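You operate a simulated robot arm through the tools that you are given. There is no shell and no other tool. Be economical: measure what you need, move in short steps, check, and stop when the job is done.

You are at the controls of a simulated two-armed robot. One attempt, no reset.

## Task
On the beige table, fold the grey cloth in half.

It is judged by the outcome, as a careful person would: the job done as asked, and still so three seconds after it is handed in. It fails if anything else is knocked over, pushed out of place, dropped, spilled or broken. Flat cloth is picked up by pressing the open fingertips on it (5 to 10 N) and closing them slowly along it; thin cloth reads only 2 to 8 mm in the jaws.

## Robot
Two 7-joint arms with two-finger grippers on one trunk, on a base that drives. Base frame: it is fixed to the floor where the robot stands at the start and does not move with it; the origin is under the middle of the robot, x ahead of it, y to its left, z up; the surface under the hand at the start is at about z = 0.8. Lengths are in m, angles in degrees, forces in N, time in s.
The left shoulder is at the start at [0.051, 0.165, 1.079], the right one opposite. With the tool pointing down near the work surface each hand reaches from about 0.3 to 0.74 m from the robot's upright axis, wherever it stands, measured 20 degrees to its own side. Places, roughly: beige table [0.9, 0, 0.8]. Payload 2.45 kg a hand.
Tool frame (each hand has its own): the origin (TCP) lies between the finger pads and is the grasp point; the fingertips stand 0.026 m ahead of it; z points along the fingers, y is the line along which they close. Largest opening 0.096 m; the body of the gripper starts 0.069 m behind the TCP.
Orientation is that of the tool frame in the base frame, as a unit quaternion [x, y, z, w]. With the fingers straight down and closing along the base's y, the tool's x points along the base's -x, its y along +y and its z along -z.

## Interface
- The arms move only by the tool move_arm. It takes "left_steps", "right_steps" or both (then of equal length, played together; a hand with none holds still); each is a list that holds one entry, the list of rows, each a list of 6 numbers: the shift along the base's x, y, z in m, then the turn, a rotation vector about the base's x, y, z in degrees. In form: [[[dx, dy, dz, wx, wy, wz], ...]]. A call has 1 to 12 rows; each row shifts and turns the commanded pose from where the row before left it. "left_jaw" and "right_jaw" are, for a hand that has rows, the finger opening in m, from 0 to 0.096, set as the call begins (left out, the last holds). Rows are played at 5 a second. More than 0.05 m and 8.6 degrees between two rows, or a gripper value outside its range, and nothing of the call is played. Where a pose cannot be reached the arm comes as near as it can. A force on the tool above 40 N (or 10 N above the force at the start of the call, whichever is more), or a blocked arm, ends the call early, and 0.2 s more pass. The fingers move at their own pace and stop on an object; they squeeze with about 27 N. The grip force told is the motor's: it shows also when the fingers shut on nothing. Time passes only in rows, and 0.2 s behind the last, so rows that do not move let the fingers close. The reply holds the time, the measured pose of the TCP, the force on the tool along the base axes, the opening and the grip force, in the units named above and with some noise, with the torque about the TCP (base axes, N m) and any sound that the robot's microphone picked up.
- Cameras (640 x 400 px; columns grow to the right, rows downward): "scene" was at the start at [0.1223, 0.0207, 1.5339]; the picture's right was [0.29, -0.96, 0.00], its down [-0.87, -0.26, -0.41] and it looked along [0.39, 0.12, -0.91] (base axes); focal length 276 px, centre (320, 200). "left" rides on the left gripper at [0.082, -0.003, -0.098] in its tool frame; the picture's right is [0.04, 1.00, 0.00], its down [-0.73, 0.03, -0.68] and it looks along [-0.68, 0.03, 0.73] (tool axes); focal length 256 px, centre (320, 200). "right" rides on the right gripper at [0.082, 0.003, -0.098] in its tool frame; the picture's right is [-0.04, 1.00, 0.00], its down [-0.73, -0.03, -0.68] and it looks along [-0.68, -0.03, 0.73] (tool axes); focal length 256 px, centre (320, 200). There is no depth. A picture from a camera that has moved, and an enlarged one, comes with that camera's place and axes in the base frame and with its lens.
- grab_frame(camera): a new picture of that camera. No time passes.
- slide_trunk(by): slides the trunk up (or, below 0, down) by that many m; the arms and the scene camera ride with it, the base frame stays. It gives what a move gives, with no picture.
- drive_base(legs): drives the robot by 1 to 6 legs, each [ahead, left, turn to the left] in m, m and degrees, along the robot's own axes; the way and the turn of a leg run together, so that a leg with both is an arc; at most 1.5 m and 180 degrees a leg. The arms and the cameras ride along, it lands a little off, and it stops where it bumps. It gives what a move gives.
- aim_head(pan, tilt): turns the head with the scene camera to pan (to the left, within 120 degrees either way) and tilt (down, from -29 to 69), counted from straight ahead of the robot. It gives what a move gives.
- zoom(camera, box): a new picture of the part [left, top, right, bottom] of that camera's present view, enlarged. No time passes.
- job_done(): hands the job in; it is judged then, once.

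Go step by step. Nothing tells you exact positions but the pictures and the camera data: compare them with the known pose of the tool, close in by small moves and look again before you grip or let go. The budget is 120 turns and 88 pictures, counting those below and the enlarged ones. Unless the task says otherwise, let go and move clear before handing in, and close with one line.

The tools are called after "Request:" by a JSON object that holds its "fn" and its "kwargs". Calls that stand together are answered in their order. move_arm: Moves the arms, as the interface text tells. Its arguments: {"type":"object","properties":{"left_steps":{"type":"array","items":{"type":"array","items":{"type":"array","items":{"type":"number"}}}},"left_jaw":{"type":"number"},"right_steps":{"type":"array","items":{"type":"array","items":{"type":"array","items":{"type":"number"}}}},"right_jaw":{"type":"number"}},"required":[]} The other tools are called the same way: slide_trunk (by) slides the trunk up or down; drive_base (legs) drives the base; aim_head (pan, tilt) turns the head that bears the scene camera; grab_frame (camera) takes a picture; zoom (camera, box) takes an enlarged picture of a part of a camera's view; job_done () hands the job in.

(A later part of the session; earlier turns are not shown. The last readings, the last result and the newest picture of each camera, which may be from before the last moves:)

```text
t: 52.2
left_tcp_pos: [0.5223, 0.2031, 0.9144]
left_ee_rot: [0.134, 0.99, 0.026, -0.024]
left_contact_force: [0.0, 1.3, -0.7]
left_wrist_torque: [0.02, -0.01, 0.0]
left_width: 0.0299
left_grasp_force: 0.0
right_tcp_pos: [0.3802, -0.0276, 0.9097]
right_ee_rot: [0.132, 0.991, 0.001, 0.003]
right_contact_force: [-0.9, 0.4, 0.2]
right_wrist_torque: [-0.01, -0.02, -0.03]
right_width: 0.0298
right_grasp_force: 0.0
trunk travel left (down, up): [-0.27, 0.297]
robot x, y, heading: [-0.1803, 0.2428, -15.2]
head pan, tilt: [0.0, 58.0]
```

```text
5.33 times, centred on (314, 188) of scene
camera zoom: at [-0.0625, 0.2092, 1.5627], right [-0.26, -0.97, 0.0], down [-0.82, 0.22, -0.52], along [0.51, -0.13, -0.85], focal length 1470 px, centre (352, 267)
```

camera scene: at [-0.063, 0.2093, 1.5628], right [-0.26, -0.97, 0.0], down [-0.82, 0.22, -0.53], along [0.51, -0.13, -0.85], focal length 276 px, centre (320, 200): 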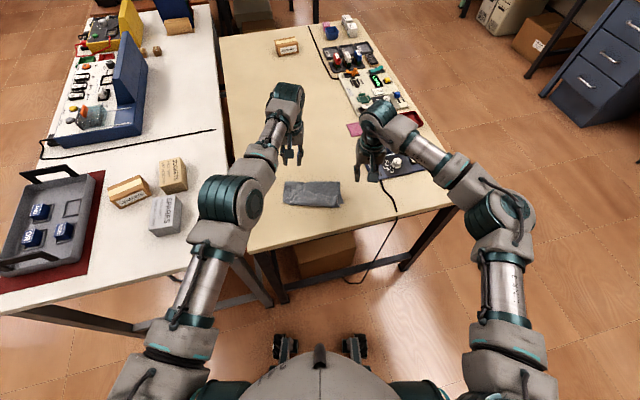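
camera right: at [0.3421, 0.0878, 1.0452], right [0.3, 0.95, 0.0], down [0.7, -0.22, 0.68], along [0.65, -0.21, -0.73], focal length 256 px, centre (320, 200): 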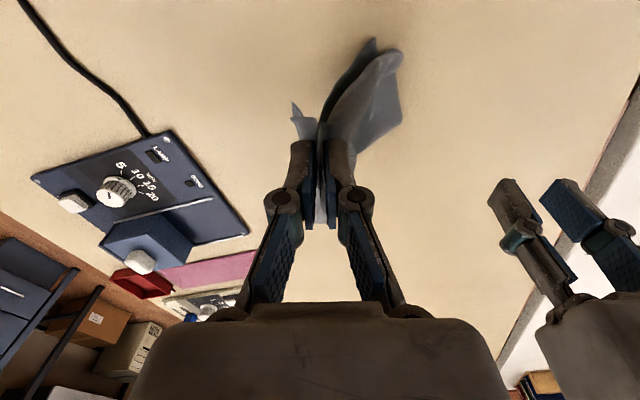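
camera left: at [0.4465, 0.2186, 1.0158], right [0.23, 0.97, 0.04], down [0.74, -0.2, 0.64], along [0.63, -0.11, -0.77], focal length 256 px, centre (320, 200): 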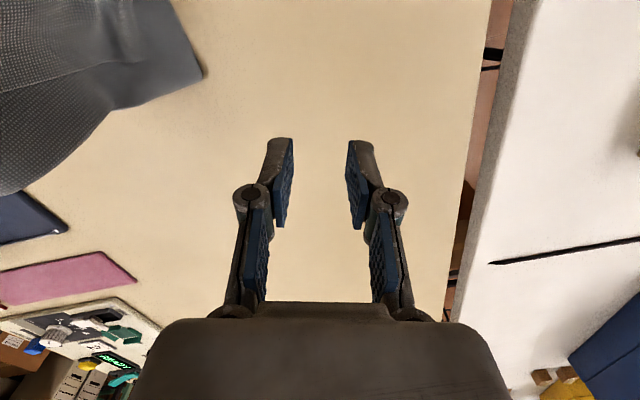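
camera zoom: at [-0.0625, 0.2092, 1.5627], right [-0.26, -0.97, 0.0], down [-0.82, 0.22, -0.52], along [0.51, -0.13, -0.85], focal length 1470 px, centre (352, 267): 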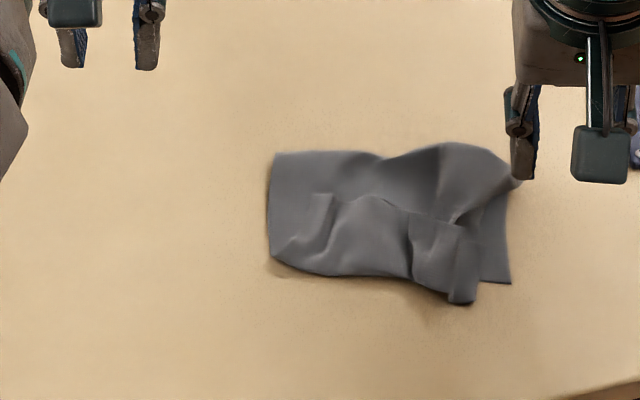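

The cloth is rumpled, but the bottom layer's right corner C (about 0.359, 0.003) is now exposed as a single layer. I'll turn the right hand 90° to pinch along that exposed side, then lift the cloth by it so it unfolds.

Request:
{"fn": "move_arm", "kwargs": {"right_steps": [[[0, 0.002, 0, 0, 0, 8.2], [0, 0.002, 0, 0, 0, 8.2], [0, 0.003, 0, 0, 0, 8.2], [0, 0.003, 0, 0, 0, 8.2], [0, 0.003, 0, 0, 0, 8.2], [0, 0.003, 0, 0, 0, 8.2], [0, 0.003, 0, 0, 0, 8.2], [0.001, 0.003, 0, 0, 0, 8.2], [0.001, 0.003, 0, 0, 0, 8.2], [0.001, 0.003, -0.01, 0, 0, 8.2], [0, 0.001, -0.015, 0, 0, 8]]]}}

Request:
{"fn": "grab_frame", "kwargs": {"camera": "right"}}

```text
t: 54.6
left_tcp_pos: [0.5219, 0.2046, 0.9136]
left_ee_rot: [0.135, 0.99, 0.025, -0.024]
left_contact_force: [-0.5, 0.4, -0.2]
left_wrist_torque: [0.0, 0.02, 0.01]
left_width: 0.0298
left_grasp_force: 0.1
right_tcp_pos: [0.3803, -0.0132, 0.9096]
right_ee_rot: [-0.224, 0.975, 0.0, 0.002]
right_contact_force: [0.4, -0.7, -0.5]
right_wrist_torque: [-0.01, 0.04, -0.02]
right_width: 0.03
right_grasp_force: 0.1
right hand out of reach, approached as far as the arm can: row 6, 7, 8, 9, 10, 11
trunk travel left (down, up): [-0.27, 0.297]
robot x, y, heading: [-0.1859, 0.2468, -14.8]
head pan, tilt: [0.0, 58.0]
```

```text
28 pictures are left
camera right: at [0.305, -0.046, 1.0077], right [-0.4, 0.92, 0.0], down [0.67, 0.29, 0.68], along [0.63, 0.27, -0.73], focal length 256 px, centre (320, 200)
```

right: 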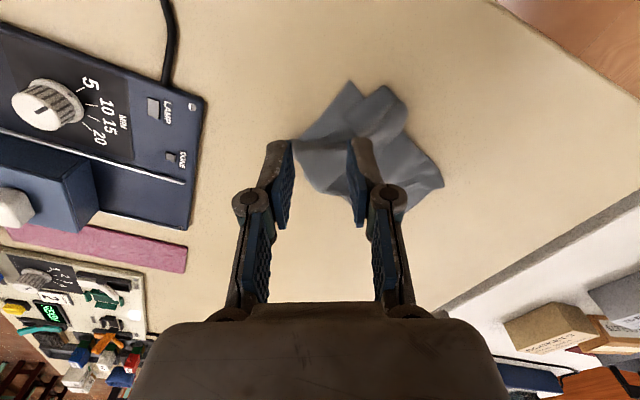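

The wrist limits that turn. I'll rotate the other way instead.

Request:
{"fn": "move_arm", "kwargs": {"right_steps": [[[0, 0, 0, 0, 0, -8.2], [0, 0, 0, 0, 0, -8.2], [0, 0, 0, 0, 0, -8.2], [0, 0, 0, 0, 0, -8.2], [0, 0, 0, 0, 0, -8.2], [0, 0, 0, 0, 0, -8.2], [0, 0, 0, 0, 0, -8.2], [0, 0, 0, 0, 0, -8.2], [0, 0, 0, 0, 0, -8.2], [0, 0, 0, 0, 0, -8.2], [0, 0, 0, 0, 0, -8.2], [0, 0, 0, 0, 0, -8.2]]]}}

```text
t: 57.2
left_tcp_pos: [0.5231, 0.2053, 0.9134]
left_ee_rot: [0.134, 0.99, 0.025, -0.024]
left_contact_force: [-1.0, -0.3, 0.8]
left_wrist_torque: [-0.03, -0.02, -0.02]
left_width: 0.03
left_grasp_force: 0.1
right_tcp_pos: [0.3805, -0.0136, 0.9107]
right_ee_rot: [0.592, 0.806, -0.002, 0.001]
right_contact_force: [-0.1, -0.1, 0.1]
right_wrist_torque: [0.0, 0.0, 0.03]
right_width: 0.0301
right_grasp_force: 0.0
trunk travel left (down, up): [-0.27, 0.297]
robot x, y, heading: [-0.1796, 0.242, -14.9]
head pan, tilt: [0.0, 58.0]
```

Request:
{"fn": "move_arm", "kwargs": {"right_steps": [[[0.001, 0.004, 0, 0, 0, -8.1], [0.001, 0.004, -0.01, 0, 0, -8.1], [0.001, 0.004, -0.015, 0, 0, -8.1], [0, 0.004, -0.015, 0, 0, -8.1], [0, 0, -0.015, 0, 0, 0]]], "right_jaw": 0.034}}

Request:
{"fn": "grab_frame", "kwargs": {"camera": "right"}}

Request:
{"fn": "zoom", "kwargs": {"camera": "scene", "box": [254, 150, 374, 225]}}

```text
t: 58.4
left_tcp_pos: [0.5221, 0.2045, 0.9143]
left_ee_rot: [0.135, 0.99, 0.025, -0.024]
left_contact_force: [-0.3, 0.6, 0.1]
left_wrist_torque: [0.02, 0.03, -0.02]
left_width: 0.0299
left_grasp_force: 0.1
right_tcp_pos: [0.3817, 0.0018, 0.8541]
right_ee_rot: [0.794, 0.608, -0.003, 0.001]
right_contact_force: [0.3, -0.1, -0.5]
right_wrist_torque: [0.03, 0.01, 0.02]
right_width: 0.0339
right_grasp_force: 0.0
trunk travel left (down, up): [-0.27, 0.297]
robot x, y, heading: [-0.1793, 0.2455, -14.5]
head pan, tilt: [0.0, 58.0]
```

```text
27 pictures are left
camera right: at [0.4074, 0.0814, 0.9517], right [0.95, -0.3, 0.0], down [-0.22, -0.7, 0.68], along [-0.21, -0.65, -0.73], focal length 256 px, centre (320, 200)
```

right: 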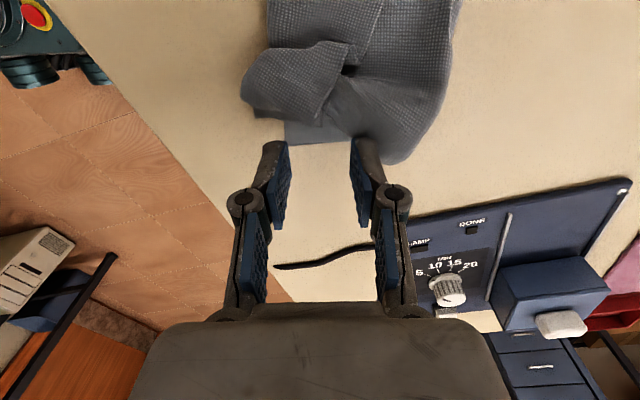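

```text
5.33 times, centred on (314, 188) of scene
camera zoom: at [-0.0619, 0.2112, 1.5627], right [-0.26, -0.97, 0.0], down [-0.82, 0.22, -0.52], along [0.51, -0.13, -0.85], focal length 1470 px, centre (352, 267)
```

zoom: 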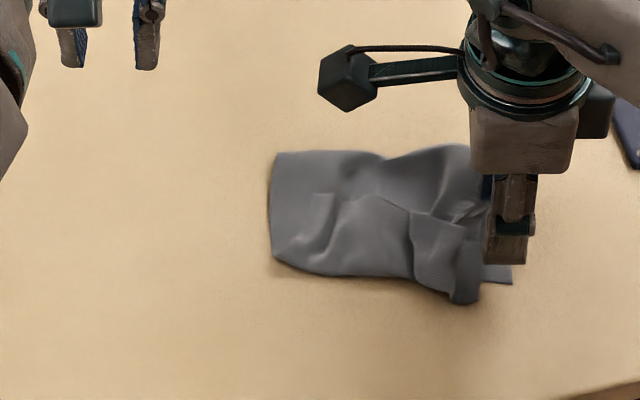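

The exposed single-layer patch sits right between the fingers. I'll narrow the jaws a little, shift 5 mm and press down.

Request:
{"fn": "move_arm", "kwargs": {"right_steps": [[[0.004, -0.001, -0.006, 0, 0, 0], [0, 0, -0.008, 0, 0, 0], [0, 0, -0.008, 0, 0, 0], [0, 0, -0.004, 0, 0, 0], [0, 0, -0.002, 0, 0, 0]]], "right_jaw": 0.026}}

Request:
{"fn": "zoom", "kwargs": {"camera": "right", "box": [220, 70, 460, 220]}}

```text
t: 59.6
left_tcp_pos: [0.5219, 0.2041, 0.9141]
left_ee_rot: [0.134, 0.99, 0.025, -0.023]
left_contact_force: [-0.4, -0.5, 0.7]
left_wrist_torque: [0.03, 0.0, 0.01]
left_width: 0.03
left_grasp_force: 0.1
right_tcp_pos: [0.3861, 0.0025, 0.8289]
right_ee_rot: [0.793, 0.609, -0.002, 0.002]
right_contact_force: [-0.2, -1.4, 6.3]
right_wrist_torque: [0.03, -0.12, -0.01]
right_width: 0.0262
right_grasp_force: 0.3
trunk travel left (down, up): [-0.27, 0.297]
robot x, y, heading: [-0.1837, 0.2446, -14.8]
head pan, tilt: [0.0, 58.0]
```

```text
2.67 times, centred on (340, 145) of right
camera zoom: at [0.4113, 0.0805, 0.9257], right [0.95, -0.3, 0.0], down [-0.22, -0.7, 0.68], along [-0.2, -0.65, -0.73], focal length 683 px, centre (267, 347)
```

zoom: 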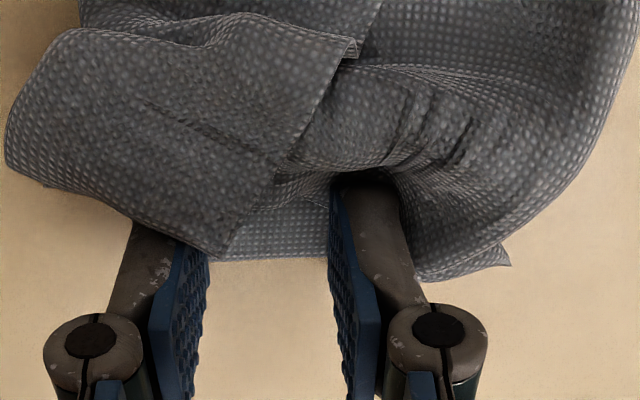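

Request:
{"fn": "move_arm", "kwargs": {"right_steps": [[[0, 0, 0, 0, 0, 0], [0, 0, 0, 0, 0, 0]]], "right_jaw": 0.014}}

Request:
{"fn": "move_arm", "kwargs": {"right_steps": [[[0, 0, 0, 0, 0, 0], [0, 0, 0, 0, 0, 0], [0, 0, 0, 0, 0, 0]]], "right_jaw": 0.0}}

Request:
{"fn": "move_arm", "kwargs": {"right_steps": [[[0, 0, 0.01, 0, 0, 0], [0, 0, 0.02, 0, 0, 0], [0, 0, 0.02, 0, 0, 0], [0, 0, 0.03, 0, 0, 0]]]}}

Request:
{"fn": "grab_frame", "kwargs": {"camera": "right"}}

```text
t: 60.2
left_tcp_pos: [0.5214, 0.2051, 0.9141]
left_ee_rot: [0.134, 0.99, 0.024, -0.023]
left_contact_force: [-0.5, 1.0, 0.8]
left_wrist_torque: [-0.02, 0.03, -0.01]
left_width: 0.0304
left_grasp_force: 0.1
right_tcp_pos: [0.3866, 0.0024, 0.8276]
right_ee_rot: [0.794, 0.608, -0.002, 0.002]
right_contact_force: [1.2, 0.2, 9.1]
right_wrist_torque: [0.04, -0.09, -0.03]
right_width: 0.0139
right_grasp_force: 0.0
trunk travel left (down, up): [-0.27, 0.297]
robot x, y, heading: [-0.1763, 0.2443, -14.5]
head pan, tilt: [0.0, 58.0]
```

```text
t: 61.0
left_tcp_pos: [0.522, 0.2054, 0.9136]
left_ee_rot: [0.135, 0.99, 0.024, -0.022]
left_contact_force: [-0.2, -0.2, 0.9]
left_wrist_torque: [0.01, 0.0, -0.02]
left_width: 0.03
left_grasp_force: 0.1
right_tcp_pos: [0.3881, 0.0017, 0.8273]
right_ee_rot: [0.793, 0.609, -0.004, 0.001]
right_contact_force: [0.3, -0.2, 7.9]
right_wrist_torque: [0.09, -0.04, 0.01]
right_width: 0.0003
right_grasp_force: 26.6
trunk travel left (down, up): [-0.27, 0.297]
robot x, y, heading: [-0.1793, 0.2462, -15.0]
head pan, tilt: [0.0, 58.0]
```

```text
t: 62.0
left_tcp_pos: [0.5223, 0.2042, 0.9148]
left_ee_rot: [0.133, 0.99, 0.024, -0.023]
left_contact_force: [0.5, -0.1, -0.2]
left_wrist_torque: [0.0, 0.0, 0.03]
left_width: 0.0301
left_grasp_force: 0.1
right_tcp_pos: [0.3855, 0.0015, 0.9084]
right_ee_rot: [0.793, 0.609, -0.002, 0.001]
right_contact_force: [0.4, 0.8, 0.5]
right_wrist_torque: [0.0, -0.04, 0.01]
right_width: 0.0025
right_grasp_force: 25.5
trunk travel left (down, up): [-0.27, 0.297]
robot x, y, heading: [-0.1813, 0.2487, -15.0]
head pan, tilt: [0.0, 58.0]
```

```text
24 pictures are left
camera right: at [0.4107, 0.0815, 1.0055], right [0.95, -0.3, 0.0], down [-0.22, -0.7, 0.68], along [-0.2, -0.65, -0.73], focal length 256 px, centre (320, 200)
```

right: 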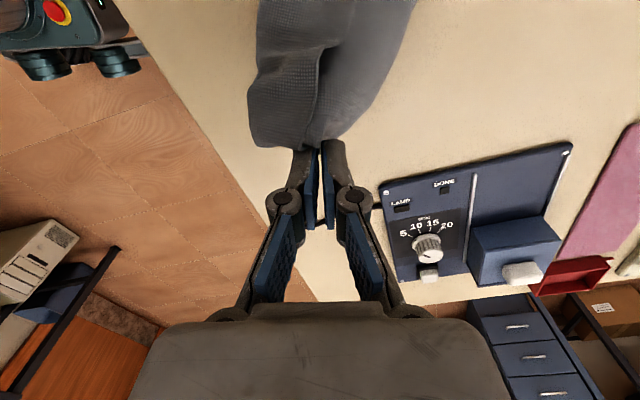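

It's holding the corner. I'll lift it high so the cloth hangs and unfolds.

Request:
{"fn": "move_arm", "kwargs": {"right_steps": [[[0.005, 0.005, 0.03, 0, 0, 0], [0.005, 0.005, 0.03, 0, 0, 0], [0.005, 0.005, 0.03, 0, 0, 0], [0.005, 0.005, 0.03, 0, 0, 0], [0.005, 0.005, 0.03, 0, 0, 0], [0.005, 0.005, 0.03, 0, 0, 0], [0.005, 0.005, 0.03, 0, 0, 0], [0.005, 0.005, 0.02, 0, 0, 0], [0, 0, 0, 0, 0, 0]]]}}

Request:
{"fn": "grab_frame", "kwargs": {"camera": "scene"}}

```text
t: 64.0
left_tcp_pos: [0.5226, 0.2064, 0.9128]
left_ee_rot: [0.135, 0.99, 0.024, -0.023]
left_contact_force: [0.6, -0.6, 1.1]
left_wrist_torque: [-0.02, 0.01, -0.01]
left_width: 0.0299
left_grasp_force: 0.0
right_tcp_pos: [0.4209, 0.0419, 1.1353]
right_ee_rot: [0.793, 0.609, -0.003, 0.001]
right_contact_force: [0.9, -0.2, -0.5]
right_wrist_torque: [0.01, 0.01, 0.01]
right_width: 0.0012
right_grasp_force: 27.1
right hand out of reach, approached as far as the arm can: row 8
trunk travel left (down, up): [-0.27, 0.297]
robot x, y, heading: [-0.1787, 0.243, -14.7]
head pan, tilt: [0.0, 58.0]
```

```text
23 pictures are left
camera scene: at [-0.0613, 0.2126, 1.5627], right [-0.26, -0.97, 0.0], down [-0.82, 0.22, -0.52], along [0.51, -0.13, -0.85], focal length 276 px, centre (320, 200)
```

scene: 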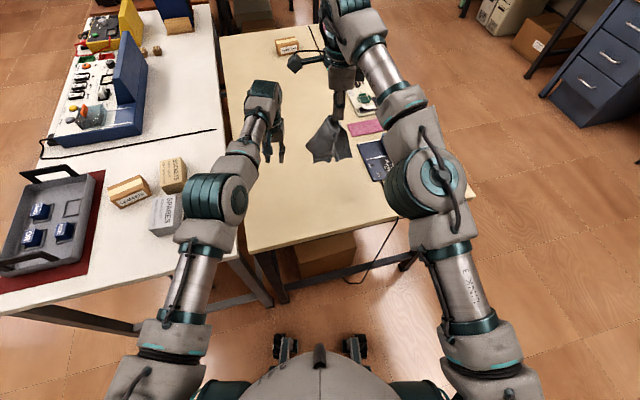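

The cloth hangs open from its corner. I'll move so its bottom is over the far-left part of the free table area, to lay it down flat towards the near right.

Request:
{"fn": "drive_base", "kwargs": {"legs": [[0.1, 0.12, 0]]}}

Request:
{"fn": "move_arm", "kwargs": {"right_steps": [[[0.01, 0.018, 0, 0, 0, 0], [0.01, 0.018, 0, 0, 0, 0], [0.01, 0.018, 0, 0, 0, 0], [0.008, 0.018, 0, 0, 0, 0], [0, 0, 0, 0, 0, 0]]], "left_steps": [[[0, 0.02, 0.01, 0, 0, 0], [0, 0.02, 0.01, 0, 0, 0], [0, 0.02, 0.01, 0, 0, 0], [0, 0.02, 0.01, 0, 0, 0], [0, 0.02, 0.01, 0, 0, 0]]]}}

Request:
{"fn": "grab_frame", "kwargs": {"camera": "scene"}}

```text
t: 65.4
left_tcp_pos: [0.6452, 0.2796, 0.9169]
left_ee_rot: [0.136, 0.99, 0.031, -0.023]
left_contact_force: [-0.5, -1.1, -0.6]
left_wrist_torque: [0.09, 0.02, 0.0]
left_width: 0.03
left_grasp_force: 0.2
right_tcp_pos: [0.54, 0.1133, 1.1341]
right_ee_rot: [0.794, 0.608, 0.003, -0.004]
right_contact_force: [-0.5, -1.5, 0.0]
right_wrist_torque: [0.16, -0.04, 0.03]
right_width: 0.001
right_grasp_force: 26.6
trunk travel left (down, up): [-0.27, 0.297]
robot x, y, heading: [-0.0532, 0.3315, -15.2]
head pan, tilt: [0.0, 58.0]
```

```text
t: 66.8
left_tcp_pos: [0.6818, 0.3885, 0.9829]
left_ee_rot: [0.132, 0.991, 0.022, -0.008]
left_contact_force: [-0.3, -0.5, -0.7]
left_wrist_torque: [0.04, -0.02, -0.02]
left_width: 0.0301
left_grasp_force: 0.1
left hand out of reach, approached as far as the arm can: row 1, 2, 3, 4, 5
right_tcp_pos: [0.546, 0.2052, 1.1332]
right_ee_rot: [0.793, 0.609, 0.0, 0.005]
right_contact_force: [-0.4, -0.8, 0.6]
right_wrist_torque: [-0.01, 0.01, 0.02]
right_width: 0.0012
right_grasp_force: 26.9
right hand out of reach, approached as far as the arm can: row 1, 2, 3, 4
trunk travel left (down, up): [-0.27, 0.297]
robot x, y, heading: [-0.053, 0.3345, -14.9]
head pan, tilt: [0.0, 58.0]
stopped in row 5 (right hand): the arm was blocked; the commanded pose is now the measured one
```

```text
22 pictures are left
camera scene: at [0.067, 0.3121, 1.5629], right [-0.26, -0.97, 0.01], down [-0.82, 0.21, -0.53], along [0.51, -0.14, -0.85], focal length 276 px, centre (320, 200)
```

scene: 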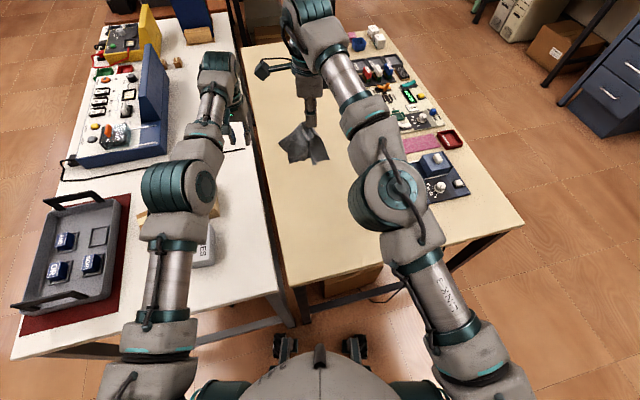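

Now I'll lower it along an arc towards the near right so it lays out from the far-left corner.

Request:
{"fn": "move_arm", "kwargs": {"right_steps": [[[-0.0, -0.0, -0.01, 0, 0, 0], [-0.0, -0.0, -0.01, 0, 0, 0]]]}}

Request:
{"fn": "move_arm", "kwargs": {"right_steps": [[[-0.0274, -0.0262, -0.0025, 0, 0, 0], [-0.0266, -0.0255, -0.0075, 0, 0, 0], [-0.0259, -0.0248, -0.012, 0, 0, 0], [-0.0245, -0.0235, -0.017, 0, 0, 0], [-0.023, -0.022, -0.021, 0, 0, 0], [-0.0202, -0.0193, -0.025, 0, 0, 0], [-0.018, -0.017, -0.028, 0, 0, 0], [-0.015, -0.0145, -0.032, 0, 0, 0], [-0.012, -0.012, -0.034, 0, 0, 0], [-0.0086, -0.0083, -0.036, 0, 0, 0], [-0.005, -0.005, -0.03, 0, 0, 0], [-0.002, -0.002, -0.015, 0, 0, 0]]]}}

Request:
{"fn": "zoom", "kwargs": {"camera": "scene", "box": [224, 100, 464, 250]}}

```text
t: 67.4
left_tcp_pos: [0.6868, 0.4053, 0.9792]
left_ee_rot: [0.13, 0.991, 0.014, -0.008]
left_contact_force: [-0.2, -0.2, 0.3]
left_wrist_torque: [-0.01, 0.0, 0.05]
left_width: 0.0302
left_grasp_force: 0.1
right_tcp_pos: [0.5455, 0.2221, 1.1101]
right_ee_rot: [0.792, 0.61, -0.007, 0.009]
right_contact_force: [0.2, 0.4, 0.1]
right_wrist_torque: [0.0, 0.0, 0.0]
right_width: 0.0011
right_grasp_force: 26.9
trunk travel left (down, up): [-0.27, 0.297]
robot x, y, heading: [-0.0493, 0.34, -14.7]
head pan, tilt: [0.0, 58.0]
```

```text
t: 70.0
left_tcp_pos: [0.684, 0.4013, 0.9771]
left_ee_rot: [0.131, 0.991, 0.017, -0.011]
left_contact_force: [-1.1, 0.0, -0.6]
left_wrist_torque: [-0.04, -0.01, 0.0]
left_width: 0.0297
left_grasp_force: 0.1
right_tcp_pos: [0.3334, 0.0161, 0.8503]
right_ee_rot: [0.792, 0.611, -0.004, 0.007]
right_contact_force: [-0.2, -0.1, 0.6]
right_wrist_torque: [0.02, 0.04, 0.01]
right_width: 0.0012
right_grasp_force: 26.6
trunk travel left (down, up): [-0.27, 0.297]
robot x, y, heading: [-0.0499, 0.3379, -14.7]
head pan, tilt: [0.0, 58.0]
```

```text
2.67 times, centred on (344, 175) of scene
camera zoom: at [0.0669, 0.3132, 1.5628], right [-0.26, -0.97, 0.0], down [-0.82, 0.22, -0.53], along [0.51, -0.14, -0.85], focal length 735 px, centre (256, 267)
```

zoom: 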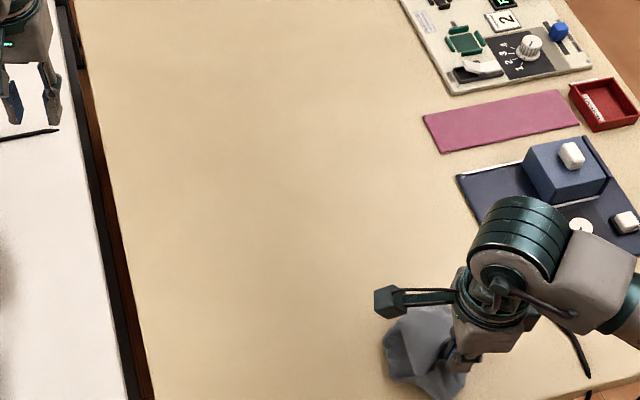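

The cloth slid along rather than laying out, since its bottom wasn't yet touching. I'll lift it back, set it down lower so it rests on the table first, and look.

Request:
{"fn": "move_arm", "kwargs": {"right_steps": [[[0.005, 0.005, 0.035, 0, 0, 0], [0.015, 0.012, 0.035, 0, 0, 0], [0.02, 0.02, 0.035, 0, 0, 0], [0.025, 0.022, 0.035, 0, 0, 0], [0.025, 0.022, 0.035, 0, 0, 0], [0.025, 0.022, 0.035, 0, 0, 0], [0.025, 0.022, 0.02, 0, 0, 0], [0.025, 0.022, 0, 0, 0, 0], [0.025, 0.022, 0, 0, 0, 0], [0.022, 0.022, 0, 0, 0, 0], [0, 0, -0.02, 0, 0, 0], [0, 0, -0.02, 0, 0, 0]]]}}

Request:
{"fn": "zoom", "kwargs": {"camera": "scene", "box": [224, 80, 464, 230]}}

```text
t: 72.6
left_tcp_pos: [0.6844, 0.3933, 0.9808]
left_ee_rot: [0.131, 0.991, 0.019, -0.009]
left_contact_force: [-0.1, -0.8, 0.0]
left_wrist_torque: [-0.02, 0.0, 0.0]
left_width: 0.03
left_grasp_force: 0.1
right_tcp_pos: [0.5448, 0.1994, 1.0391]
right_ee_rot: [0.792, 0.61, -0.004, 0.006]
right_contact_force: [0.2, -0.8, 0.4]
right_wrist_torque: [-0.02, 0.02, 0.01]
right_width: 0.0012
right_grasp_force: 28.2
trunk travel left (down, up): [-0.27, 0.297]
robot x, y, heading: [-0.0517, 0.3394, -14.9]
head pan, tilt: [0.0, 58.0]
```

```text
2.67 times, centred on (344, 155) of scene
camera zoom: at [0.0668, 0.3059, 1.5627], right [-0.26, -0.97, 0.0], down [-0.82, 0.22, -0.52], along [0.51, -0.13, -0.85], focal length 735 px, centre (256, 320)
```

zoom: 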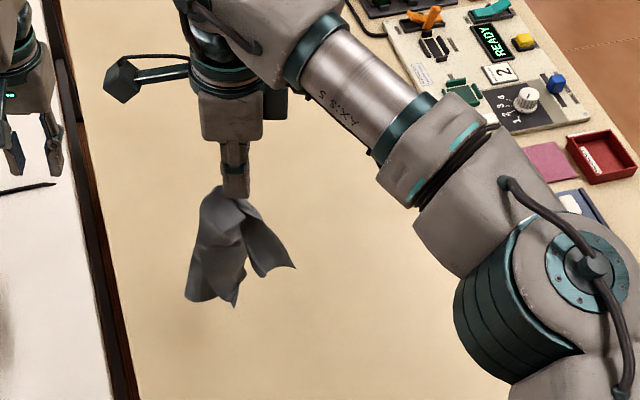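

The cloth is still folded, held through all layers, but separate corners now hang apart. I'll lower it so those corners rest on the table, where the left hand can pinch a single one.

Request:
{"fn": "move_arm", "kwargs": {"right_steps": [[[0, -0.005, -0.02, 0, 0, 0], [0, -0.005, -0.02, 0, 0, 0], [0, -0.005, -0.02, 0, 0, 0], [0, -0.01, -0.02, 0, 0, 0], [0, -0.01, -0.02, 0, 0, 0], [0, -0.01, -0.02, 0, 0, 0]]]}}

Request:
{"fn": "zoom", "kwargs": {"camera": "scene", "box": [254, 120, 374, 195]}}

```text
t: 74.0
left_tcp_pos: [0.6853, 0.3923, 0.9801]
left_ee_rot: [0.13, 0.991, 0.02, -0.011]
left_contact_force: [-0.8, -0.1, 0.1]
left_wrist_torque: [0.02, -0.01, 0.02]
left_width: 0.0299
left_grasp_force: 0.2
right_tcp_pos: [0.545, 0.1539, 0.9192]
right_ee_rot: [0.793, 0.609, -0.003, 0.005]
right_contact_force: [0.6, 0.5, 0.2]
right_wrist_torque: [0.0, 0.0, 0.03]
right_width: 0.0012
right_grasp_force: 27.2
trunk travel left (down, up): [-0.27, 0.297]
robot x, y, heading: [-0.0561, 0.338, -14.7]
head pan, tilt: [0.0, 58.0]
```

```text
5.33 times, centred on (314, 158) of scene
camera zoom: at [0.0664, 0.3051, 1.5627], right [-0.26, -0.97, 0.0], down [-0.82, 0.22, -0.52], along [0.51, -0.13, -0.85], focal length 1470 px, centre (352, 427)
```

zoom: 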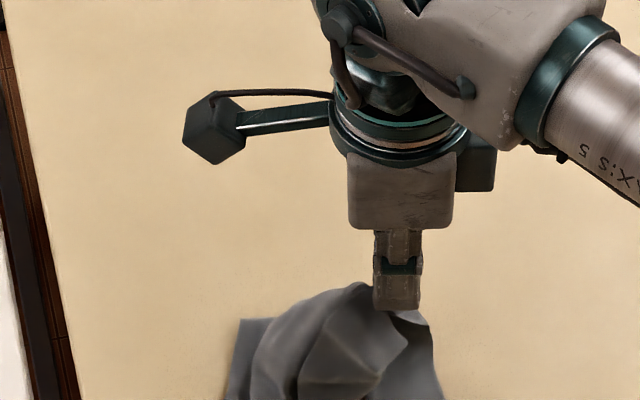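

It's laying down to the left of the hand. I'll finish lowering while drawing to the right, then look before releasing.

Request:
{"fn": "move_arm", "kwargs": {"right_steps": [[[-0.003, -0.016, -0.02, 0, 0, 0], [-0.003, -0.016, -0.02, 0, 0, 0], [-0.003, -0.016, -0.02, 0, 0, 0], [-0.003, -0.016, -0.018, 0, 0, 0], [-0.003, -0.01, -0.004, 0, 0, 0]]]}}

Request:
{"fn": "move_arm", "kwargs": {"right_steps": [[[0, 0, 0, 0, 0, 0], [0, 0, 0, 0, 0, 0], [0, 0, 0.02, 0, 0, 0], [0, -0.01, 0.03, 0, 0, 0], [0, -0.04, 0.02, 0, 0, 4], [0, -0.04, 0, 0, 0, 8], [0, -0.04, 0, 0, 0, 8], [0, 0, 0, 0, 0, 8], [0, 0, 0, 0, 0, 8], [0, 0, 0, 0, 0, 8]]], "right_jaw": 0.04}}

Request:
{"fn": "zoom", "kwargs": {"camera": "scene", "box": [254, 120, 414, 220]}}

```text
t: 75.2
left_tcp_pos: [0.6819, 0.3921, 0.9816]
left_ee_rot: [0.13, 0.991, 0.02, -0.009]
left_contact_force: [-0.3, -0.3, 0.0]
left_wrist_torque: [0.03, -0.02, -0.02]
left_width: 0.0301
left_grasp_force: 0.1
right_tcp_pos: [0.5285, 0.0804, 0.8368]
right_ee_rot: [0.792, 0.61, -0.003, 0.006]
right_contact_force: [-0.3, 0.4, 0.7]
right_wrist_torque: [0.0, -0.02, 0.02]
right_width: 0.0013
right_grasp_force: 27.0
trunk travel left (down, up): [-0.27, 0.297]
robot x, y, heading: [-0.0542, 0.3352, -15.0]
head pan, tilt: [0.0, 58.0]
```

```text
t: 77.4
left_tcp_pos: [0.6839, 0.3919, 0.9813]
left_ee_rot: [0.13, 0.991, 0.02, -0.008]
left_contact_force: [-0.8, 0.1, 0.0]
left_wrist_torque: [0.03, 0.01, -0.05]
left_width: 0.0299
left_grasp_force: 0.1
right_tcp_pos: [0.5292, -0.0506, 0.9078]
right_ee_rot: [0.506, 0.863, 0.001, 0.005]
right_contact_force: [-0.6, 1.6, 0.6]
right_wrist_torque: [0.0, 0.0, 0.02]
right_width: 0.0403
right_grasp_force: 0.2
trunk travel left (down, up): [-0.27, 0.297]
robot x, y, heading: [-0.0523, 0.3425, -14.6]
head pan, tilt: [0.0, 58.0]
```

```text
4.00 times, centred on (334, 170) of scene
camera zoom: at [0.0656, 0.3045, 1.5628], right [-0.26, -0.97, 0.0], down [-0.82, 0.22, -0.52], along [0.51, -0.13, -0.85], focal length 1102 px, centre (264, 320)
```

zoom: 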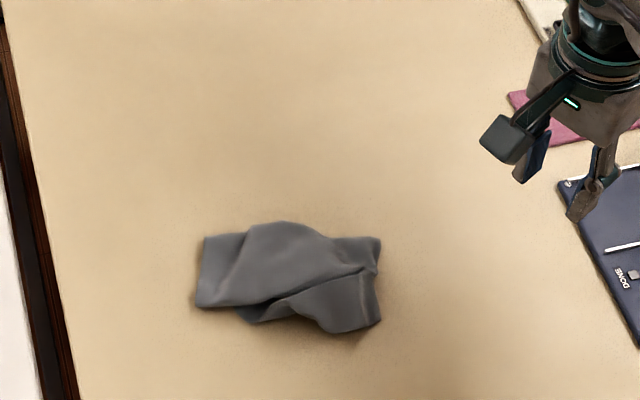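

Request:
{"fn": "zoom", "kwargs": {"camera": "scene", "box": [296, 170, 356, 208]}}

```text
10.53 times, centred on (326, 189) of scene
camera zoom: at [0.0656, 0.3045, 1.5628], right [-0.26, -0.97, 0.0], down [-0.82, 0.22, -0.52], along [0.51, -0.13, -0.85], focal length 2901 px, centre (257, 316)
```

zoom: 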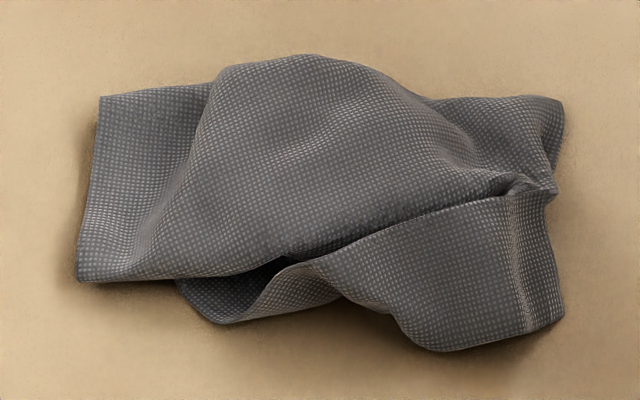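

The left corner of the crumpled cloth is at about (0.551,0.240). I'll bring the left hand over it to pinch and lift that corner.

Request:
{"fn": "move_arm", "kwargs": {"left_steps": [[[-0.016, -0.023, -0.008, 0, 0, 0], [-0.016, -0.023, -0.008, 0, 0, 0], [-0.016, -0.023, -0.008, 0, 0, 0], [-0.016, -0.023, -0.008, 0, 0, 0], [-0.016, -0.023, -0.012, 0, 0, 0], [-0.016, -0.023, -0.016, 0, 0, 0], [-0.016, -0.023, -0.02, 0, 0, 0], [-0.015, -0.021, -0.025, 0, 0, 0], [0, 0, -0.01, 0, 0, 0]]], "left_jaw": 0.032}}

Request:
{"fn": "grab_frame", "kwargs": {"camera": "left"}}

```text
t: 79.4
left_tcp_pos: [0.5924, 0.1906, 0.8614]
left_ee_rot: [0.134, 0.991, 0.022, -0.021]
left_contact_force: [0.2, -0.4, 0.7]
left_wrist_torque: [-0.01, 0.01, 0.01]
left_width: 0.0319
left_grasp_force: 0.1
left hand out of reach, approached as far as the arm can: row 1, 2, 3, 4, 5, 6, 8
right_tcp_pos: [0.5293, -0.0515, 0.9063]
right_ee_rot: [0.506, 0.862, 0.001, 0.005]
right_contact_force: [-1.1, 1.2, 0.0]
right_wrist_torque: [0.03, 0.0, -0.04]
right_width: 0.0401
right_grasp_force: 0.1
trunk travel left (down, up): [-0.27, 0.297]
robot x, y, heading: [-0.0522, 0.3354, -14.7]
head pan, tilt: [0.0, 58.0]
```

```text
16 pictures are left
camera left: at [0.5163, 0.2035, 0.9622], right [0.23, 0.97, 0.04], down [0.74, -0.2, 0.64], along [0.63, -0.12, -0.76], focal length 256 px, centre (320, 200)
```

left: 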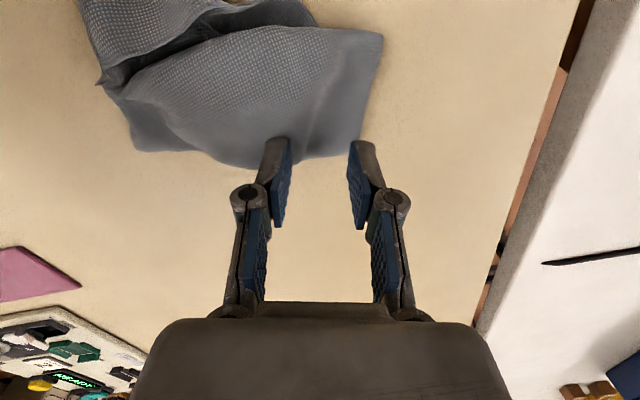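

The left arm can't come nearer from here, so I'll lift slightly and back the base about 4 cm to place the hand at the near-left corner.

Request:
{"fn": "move_arm", "kwargs": {"left_steps": [[[0, 0, 0.02, 0, 0, 0], [0, 0, 0.015, 0, 0, 0]]]}}

Request:
{"fn": "drive_base", "kwargs": {"legs": [[-0.045, 0.005, 0]]}}

Request:
{"fn": "grab_frame", "kwargs": {"camera": "left"}}

```text
t: 80.0
left_tcp_pos: [0.5929, 0.1905, 0.8974]
left_ee_rot: [0.133, 0.991, 0.023, -0.022]
left_contact_force: [0.1, -0.3, 0.4]
left_wrist_torque: [-0.03, 0.0, 0.0]
left_width: 0.032
left_grasp_force: 0.1
right_tcp_pos: [0.5294, -0.0503, 0.9065]
right_ee_rot: [0.507, 0.862, 0.001, 0.006]
right_contact_force: [0.1, -0.2, 0.1]
right_wrist_torque: [-0.02, 0.0, 0.01]
right_width: 0.04
right_grasp_force: 0.3
trunk travel left (down, up): [-0.27, 0.297]
robot x, y, heading: [-0.0554, 0.336, -14.9]
head pan, tilt: [0.0, 58.0]
```

```text
t: 80.9
left_tcp_pos: [0.5517, 0.2049, 0.8951]
left_ee_rot: [0.134, 0.99, 0.024, -0.024]
left_contact_force: [-0.3, -0.8, -0.6]
left_wrist_torque: [0.0, 0.0, 0.03]
left_width: 0.0321
left_grasp_force: 0.0
right_tcp_pos: [0.4885, -0.0347, 0.9054]
right_ee_rot: [0.506, 0.862, 0.001, 0.005]
right_contact_force: [0.4, 0.4, 0.6]
right_wrist_torque: [-0.04, 0.0, 0.01]
right_width: 0.0399
right_grasp_force: 0.1
trunk travel left (down, up): [-0.27, 0.297]
robot x, y, heading: [-0.0909, 0.3498, -14.9]
head pan, tilt: [0.0, 58.0]
```

```text
15 pictures are left
camera left: at [0.4763, 0.2183, 0.9967], right [0.23, 0.97, 0.04], down [0.74, -0.2, 0.64], along [0.63, -0.11, -0.77], focal length 256 px, centre (320, 200)
```

left: 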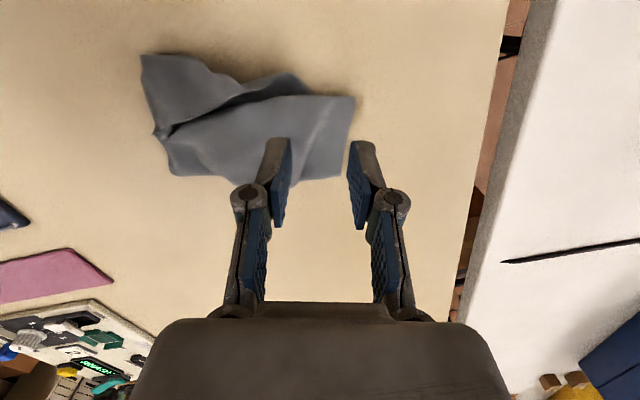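

Placement is good: the corner is at (0.545,0.238) and the hand just inside it. I'll descend to contact.

Request:
{"fn": "move_arm", "kwargs": {"left_steps": [[[0.001, 0.003, -0.015, 0, 0, 0], [0.001, 0.003, -0.015, 0, 0, 0], [0, 0, -0.015, 0, 0, 0], [0, 0, -0.012, 0, 0, 0], [0, 0, -0.005, 0, 0, 0], [0, 0, -0.002, 0, 0, 0]]]}}

Request:
{"fn": "zoom", "kwargs": {"camera": "left", "box": [200, 70, 440, 220]}}

```text
t: 82.3
left_tcp_pos: [0.5514, 0.2106, 0.8357]
left_ee_rot: [0.133, 0.991, 0.023, -0.021]
left_contact_force: [-0.1, -0.2, 0.5]
left_wrist_torque: [-0.03, 0.04, -0.02]
left_width: 0.0321
left_grasp_force: 0.1
right_tcp_pos: [0.4826, -0.033, 0.912]
right_ee_rot: [0.507, 0.862, 0.001, 0.008]
right_contact_force: [0.5, -0.7, -0.3]
right_wrist_torque: [0.02, -0.01, -0.02]
right_width: 0.0399
right_grasp_force: 0.1
trunk travel left (down, up): [-0.27, 0.297]
robot x, y, heading: [-0.0984, 0.351, -14.6]
head pan, tilt: [0.0, 58.0]
```

```text
2.67 times, centred on (320, 145) of left
camera zoom: at [0.4757, 0.225, 0.9372], right [0.23, 0.97, 0.04], down [0.74, -0.2, 0.64], along [0.64, -0.12, -0.76], focal length 683 px, centre (320, 347)
```

zoom: 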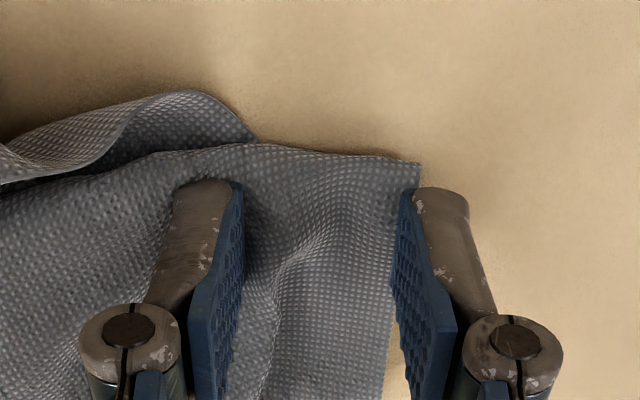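

The outer finger is just off the cloth; I'll shift 8 mm inward and press.

Request:
{"fn": "move_arm", "kwargs": {"left_steps": [[[-0.001, -0.004, 0, 0, 0, 0], [-0.001, -0.005, -0.003, 0, 0, 0], [0, 0, -0.003, 0, 0, 0], [0, 0, -0.003, 0, 0, 0]]]}}

```text
t: 83.3
left_tcp_pos: [0.5486, 0.2018, 0.8309]
left_ee_rot: [0.134, 0.991, 0.022, -0.02]
left_contact_force: [-0.8, 0.7, 1.0]
left_wrist_torque: [0.0, 0.04, -0.03]
left_width: 0.0319
left_grasp_force: 0.1
left hand out of reach, approached as far as the arm can: row 3
right_tcp_pos: [0.4828, -0.0333, 0.9108]
right_ee_rot: [0.507, 0.862, 0.002, 0.007]
right_contact_force: [-0.2, -0.3, 0.2]
right_wrist_torque: [0.01, -0.03, 0.0]
right_width: 0.0399
right_grasp_force: 0.2
trunk travel left (down, up): [-0.27, 0.297]
robot x, y, heading: [-0.0903, 0.3564, -14.9]
head pan, tilt: [0.0, 58.0]
```

Request:
{"fn": "move_arm", "kwargs": {"left_steps": [[[0.002, 0, -0.002, 0, 0, 0], [0, 0, -0.002, 0, 0, 0], [0, 0, -0.001, 0, 0, 0]]]}}

```text
t: 84.1
left_tcp_pos: [0.5465, 0.2049, 0.8279]
left_ee_rot: [0.134, 0.991, 0.021, -0.018]
left_contact_force: [2.4, -2.4, 13.6]
left_wrist_torque: [-0.41, -0.13, 0.05]
left_width: 0.0339
left_grasp_force: 0.2
left hand out of reach, approached as far as the arm can: row 3
right_tcp_pos: [0.4816, -0.034, 0.9128]
right_ee_rot: [0.506, 0.862, 0.001, 0.01]
right_contact_force: [-0.1, -0.7, -0.8]
right_wrist_torque: [0.0, 0.01, 0.0]
right_width: 0.0401
right_grasp_force: 0.1
trunk travel left (down, up): [-0.27, 0.297]
robot x, y, heading: [-0.0938, 0.3561, -14.6]
head pan, tilt: [0.0, 58.0]
```

Contact at about 13 N. I'll close in steps, then lift and look.

Request:
{"fn": "move_arm", "kwargs": {"left_steps": [[[0, 0, 0, 0, 0, 0], [0, 0, 0, 0, 0, 0]]], "left_jaw": 0.02}}

Request:
{"fn": "move_arm", "kwargs": {"left_steps": [[[0, 0, 0, 0, 0, 0], [0, 0, 0, 0, 0, 0]]], "left_jaw": 0.009}}

Request:
{"fn": "move_arm", "kwargs": {"left_steps": [[[0, 0, 0, 0, 0, 0], [0, 0, 0, 0, 0, 0], [0, 0, 0, 0, 0, 0]]], "left_jaw": 0.0}}

Request:
{"fn": "move_arm", "kwargs": {"left_steps": [[[0, 0, 0.01, 0, 0, 0], [0, 0, 0.02, 0, 0, 0], [0, 0, 0.03, 0, 0, 0], [0, 0, 0.03, 0, 0, 0], [0, 0, 0.03, 0, 0, 0], [0, 0, 0.03, 0, 0, 0], [0, 0, 0.03, 0, 0, 0]]]}}

Request:
{"fn": "grab_frame", "kwargs": {"camera": "scene"}}

```text
t: 84.7
left_tcp_pos: [0.5466, 0.2044, 0.8268]
left_ee_rot: [0.133, 0.991, 0.024, -0.019]
left_contact_force: [0.5, 1.2, 18.4]
left_wrist_torque: [0.02, -0.18, -0.01]
left_width: 0.0214
left_grasp_force: 4.9
right_tcp_pos: [0.481, -0.0328, 0.9123]
right_ee_rot: [0.507, 0.862, 0.002, 0.009]
right_contact_force: [0.6, -0.4, 0.5]
right_wrist_torque: [-0.02, -0.01, 0.0]
right_width: 0.04
right_grasp_force: 0.0
trunk travel left (down, up): [-0.27, 0.297]
robot x, y, heading: [-0.0944, 0.3535, -14.7]
head pan, tilt: [0.0, 58.0]
```

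```text
t: 85.3
left_tcp_pos: [0.5461, 0.2061, 0.8279]
left_ee_rot: [0.134, 0.991, 0.023, -0.018]
left_contact_force: [3.2, 0.2, 24.0]
left_wrist_torque: [-0.16, -0.26, 0.01]
left_width: 0.0097
left_grasp_force: 6.4
right_tcp_pos: [0.4814, -0.0334, 0.9122]
right_ee_rot: [0.506, 0.862, 0.002, 0.009]
right_contact_force: [-0.8, 1.4, 0.1]
right_wrist_torque: [-0.05, 0.02, 0.01]
right_width: 0.0401
right_grasp_force: 0.0
trunk travel left (down, up): [-0.27, 0.297]
robot x, y, heading: [-0.0967, 0.3525, -14.6]
head pan, tilt: [0.0, 58.0]
```

```text
t: 86.1
left_tcp_pos: [0.5459, 0.2052, 0.8269]
left_ee_rot: [0.133, 0.991, 0.022, -0.019]
left_contact_force: [4.6, -0.1, 26.5]
left_wrist_torque: [-0.16, -0.21, -0.01]
left_width: 0.0032
left_grasp_force: 26.6
right_tcp_pos: [0.4808, -0.035, 0.9117]
right_ee_rot: [0.507, 0.862, 0.002, 0.01]
right_contact_force: [0.6, -0.2, -0.1]
right_wrist_torque: [-0.01, -0.01, 0.01]
right_width: 0.0399
right_grasp_force: 0.1
trunk travel left (down, up): [-0.27, 0.297]
robot x, y, heading: [-0.0921, 0.3508, -14.8]
head pan, tilt: [0.0, 58.0]
```

```text
t: 87.7
left_tcp_pos: [0.5414, 0.2076, 1.0053]
left_ee_rot: [0.133, 0.991, 0.023, -0.02]
left_contact_force: [1.4, 1.1, -0.7]
left_wrist_torque: [0.04, 0.0, -0.02]
left_width: 0.0045
left_grasp_force: 26.5
left hand out of reach, approached as far as the arm can: row 7
right_tcp_pos: [0.4822, -0.0336, 0.9113]
right_ee_rot: [0.506, 0.862, 0.001, 0.008]
right_contact_force: [0.3, 0.0, 0.2]
right_wrist_torque: [-0.02, 0.02, 0.01]
right_width: 0.04
right_grasp_force: 0.0
trunk travel left (down, up): [-0.27, 0.297]
robot x, y, heading: [-0.0947, 0.3542, -14.9]
head pan, tilt: [0.0, 58.0]
```

```text
13 pictures are left
camera scene: at [0.0222, 0.3181, 1.5628], right [-0.26, -0.97, 0.0], down [-0.82, 0.22, -0.53], along [0.51, -0.13, -0.85], focal length 276 px, centre (320, 200)
```

scene: 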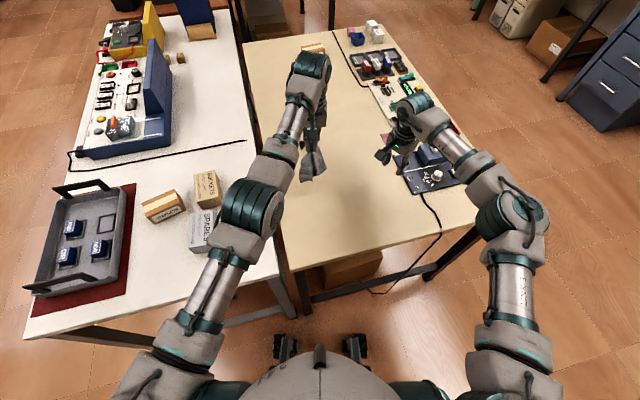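

The left hand holds a corner and the cloth hangs from it. I'll raise the trunk to let it drop fully open, then look closely.

Request:
{"fn": "slide_trunk", "kwargs": {"by": 0.16}}

Request:
{"fn": "zoom", "kwargs": {"camera": "scene", "box": [250, 60, 410, 220]}}

```text
t: 89.6
left_tcp_pos: [0.5307, 0.2114, 1.2139]
left_ee_rot: [0.133, 0.991, 0.018, 0.019]
left_contact_force: [-0.5, -0.5, 0.5]
left_wrist_torque: [-0.01, 0.01, 0.01]
left_width: 0.0036
left_grasp_force: 24.8
right_tcp_pos: [0.4836, -0.0348, 1.0698]
right_ee_rot: [0.507, 0.862, 0.001, 0.008]
right_contact_force: [-0.5, -0.4, -0.4]
right_wrist_torque: [-0.03, -0.01, -0.04]
right_width: 0.0401
right_grasp_force: 0.1
trunk travel left (down, up): [-0.43, 0.137]
robot x, y, heading: [-0.0976, 0.3554, -15.1]
head pan, tilt: [0.0, 58.0]
```

```text
2.50 times, centred on (330, 140) of scene
camera zoom: at [-0.0344, 0.3326, 1.7235], right [-0.26, -0.97, 0.0], down [-0.82, 0.22, -0.53], along [0.51, -0.13, -0.85], focal length 689 px, centre (295, 350)
```

zoom: 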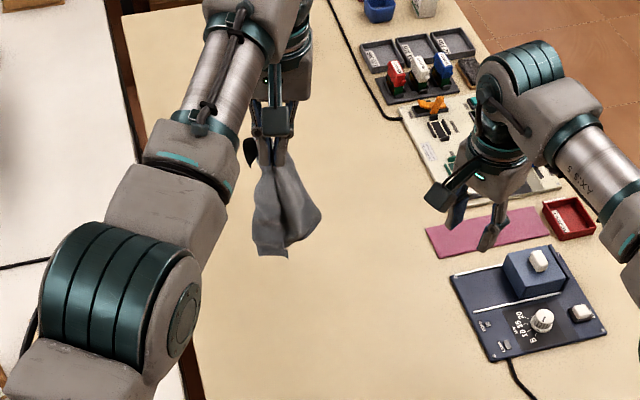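

The cloth still hangs folded from the left hand, but one separate corner sticks out to the right at about (0.53, 0.155, 1.09). I'll turn the right hand to approach it from the side with wide-open jaws.

Request:
{"fn": "move_arm", "kwargs": {"right_steps": [[[0, 0, 0, 0, 0, -7.3], [0, 0, 0, 0, 0, -7.3], [0, 0, 0, 0, 0, -7.3], [0, 0, 0, 0, 0, -7.3], [0.006, 0.01, 0.004, 7.5, 0, 0], [0.006, 0.01, 0.004, 7.5, 0, 0], [0.006, 0.01, 0.004, 7.5, 0, 0], [0.006, 0.01, 0.004, 7.5, 0, 0], [0.006, 0.01, 0.004, 7.5, 0, 0], [0.006, 0.01, 0.004, 7.5, 0, 0], [0.006, 0.01, 0.004, 7.5, 0, 0], [0.004, 0.01, 0.001, 7.5, 0, 0]]], "right_jaw": 0.096}}

Request:
{"fn": "grab_frame", "kwargs": {"camera": "right"}}

```text
t: 92.2
left_tcp_pos: [0.531, 0.2104, 1.215]
left_ee_rot: [0.132, 0.991, 0.017, 0.02]
left_contact_force: [-0.4, -0.6, 0.9]
left_wrist_torque: [0.02, -0.02, 0.02]
left_width: 0.004
left_grasp_force: 24.8
right_tcp_pos: [0.4914, 0.0577, 1.1046]
right_ee_rot: [0.616, 0.612, 0.353, -0.347]
right_contact_force: [-0.5, 0.6, -0.3]
right_wrist_torque: [0.0, -0.02, 0.04]
right_width: 0.0958
right_grasp_force: 0.1
right hand out of reach, approached as far as the arm can: row 8, 9, 10, 11, 12
trunk travel left (down, up): [-0.43, 0.137]
robot x, y, heading: [-0.0977, 0.3518, -14.8]
head pan, tilt: [0.0, 58.0]
```

```text
11 pictures are left
camera right: at [0.4935, 0.0142, 1.2241], right [1.0, -0.03, -0.03], down [-0.04, -0.96, -0.29], along [-0.02, 0.29, -0.96], focal length 256 px, centre (320, 200)
```

right: 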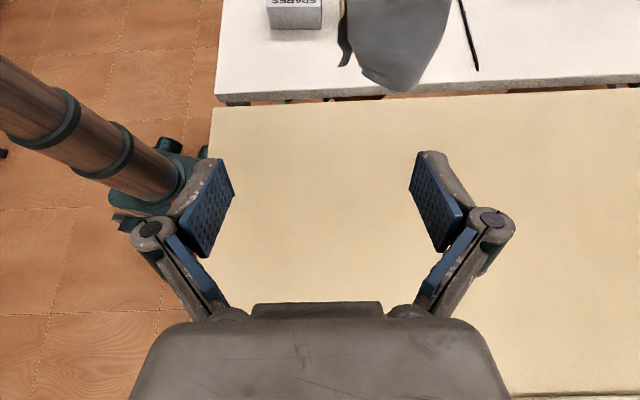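

Combining both views puts the flap tip at (0.557,0.147,1.058). I'll move the right hand in around it with the jaws open.

Request:
{"fn": "move_arm", "kwargs": {"right_steps": [[[0.016, 0.01, -0.008, 0, 0, 0], [0.016, 0.015, -0.008, 0, 0, 0], [0.016, 0.018, -0.006, 0, 0, 0], [0.016, 0.018, -0.004, 0, 0, 0], [0, 0.018, 0, 0, 0, 0], [0, 0.018, 0, 0, 0, 0]]]}}

Request:
{"fn": "grab_frame", "kwargs": {"camera": "right"}}

```text
t: 93.6
left_tcp_pos: [0.531, 0.2102, 1.2145]
left_ee_rot: [0.133, 0.991, 0.017, 0.02]
left_contact_force: [-0.4, 0.8, 0.7]
left_wrist_torque: [0.01, -0.06, 0.01]
left_width: 0.0038
left_grasp_force: 25.1
right_tcp_pos: [0.5088, 0.1689, 1.0865]
right_ee_rot: [0.618, 0.612, 0.353, -0.347]
right_contact_force: [0.0, -0.1, 0.1]
right_wrist_torque: [0.02, 0.01, 0.0]
right_width: 0.096
right_grasp_force: 0.0
right hand out of reach, approached as far as the arm can: row 1, 2, 3, 4
trunk travel left (down, up): [-0.43, 0.137]
robot x, y, heading: [-0.0966, 0.3551, -14.7]
head pan, tilt: [0.0, 58.0]
```

```text
10 pictures are left
camera right: at [0.5122, 0.1257, 1.2051], right [1.0, -0.03, -0.03], down [-0.04, -0.96, -0.28], along [-0.02, 0.28, -0.96], focal length 256 px, centre (320, 200)
```

right: 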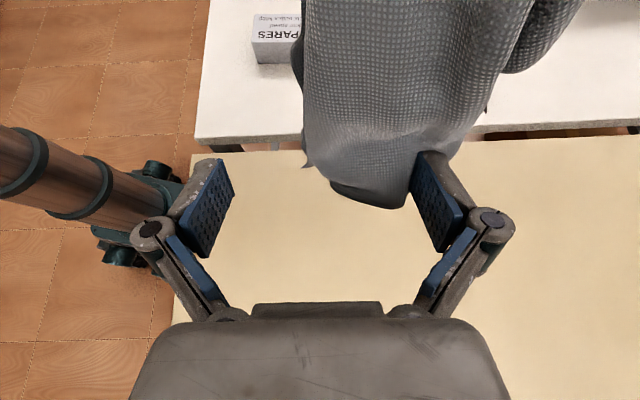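

The flap tip sits right between the fingers. I'll close on it.

Request:
{"fn": "move_arm", "kwargs": {"right_steps": [[[0, 0, 0, 0, 0, 0], [0, 0, 0, 0, 0, 0], [0, 0, 0, 0, 0, 0], [0, 0, 0, 0, 0, 0]]], "right_jaw": 0}}

Request:
{"fn": "grab_frame", "kwargs": {"camera": "right"}}

```text
t: 94.6
left_tcp_pos: [0.531, 0.2108, 1.2162]
left_ee_rot: [0.133, 0.991, 0.018, 0.019]
left_contact_force: [-0.8, 0.9, 0.8]
left_wrist_torque: [0.01, 0.02, -0.01]
left_width: 0.0041
left_grasp_force: 24.7
right_tcp_pos: [0.5107, 0.1679, 1.0853]
right_ee_rot: [0.617, 0.611, 0.354, -0.347]
right_contact_force: [-0.4, 1.2, 0.3]
right_wrist_torque: [0.02, 0.0, 0.02]
right_width: 0.0045
right_grasp_force: 28.7
trunk travel left (down, up): [-0.43, 0.137]
robot x, y, heading: [-0.0945, 0.3543, -14.5]
head pan, tilt: [0.0, 58.0]
```

```text
9 pictures are left
camera right: at [0.5124, 0.1254, 1.2054], right [1.0, -0.03, -0.03], down [-0.04, -0.96, -0.28], along [-0.02, 0.28, -0.96], focal length 256 px, centre (320, 200)
```

right: 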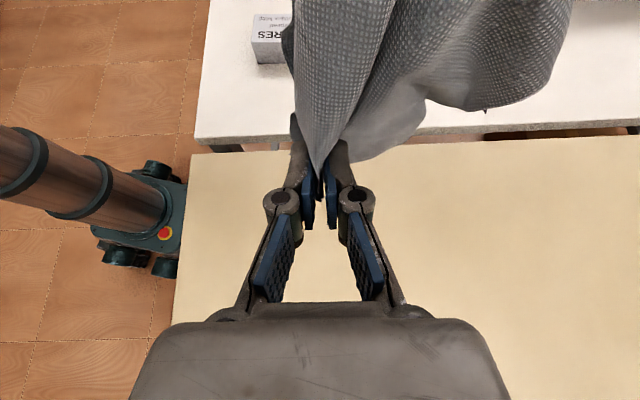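

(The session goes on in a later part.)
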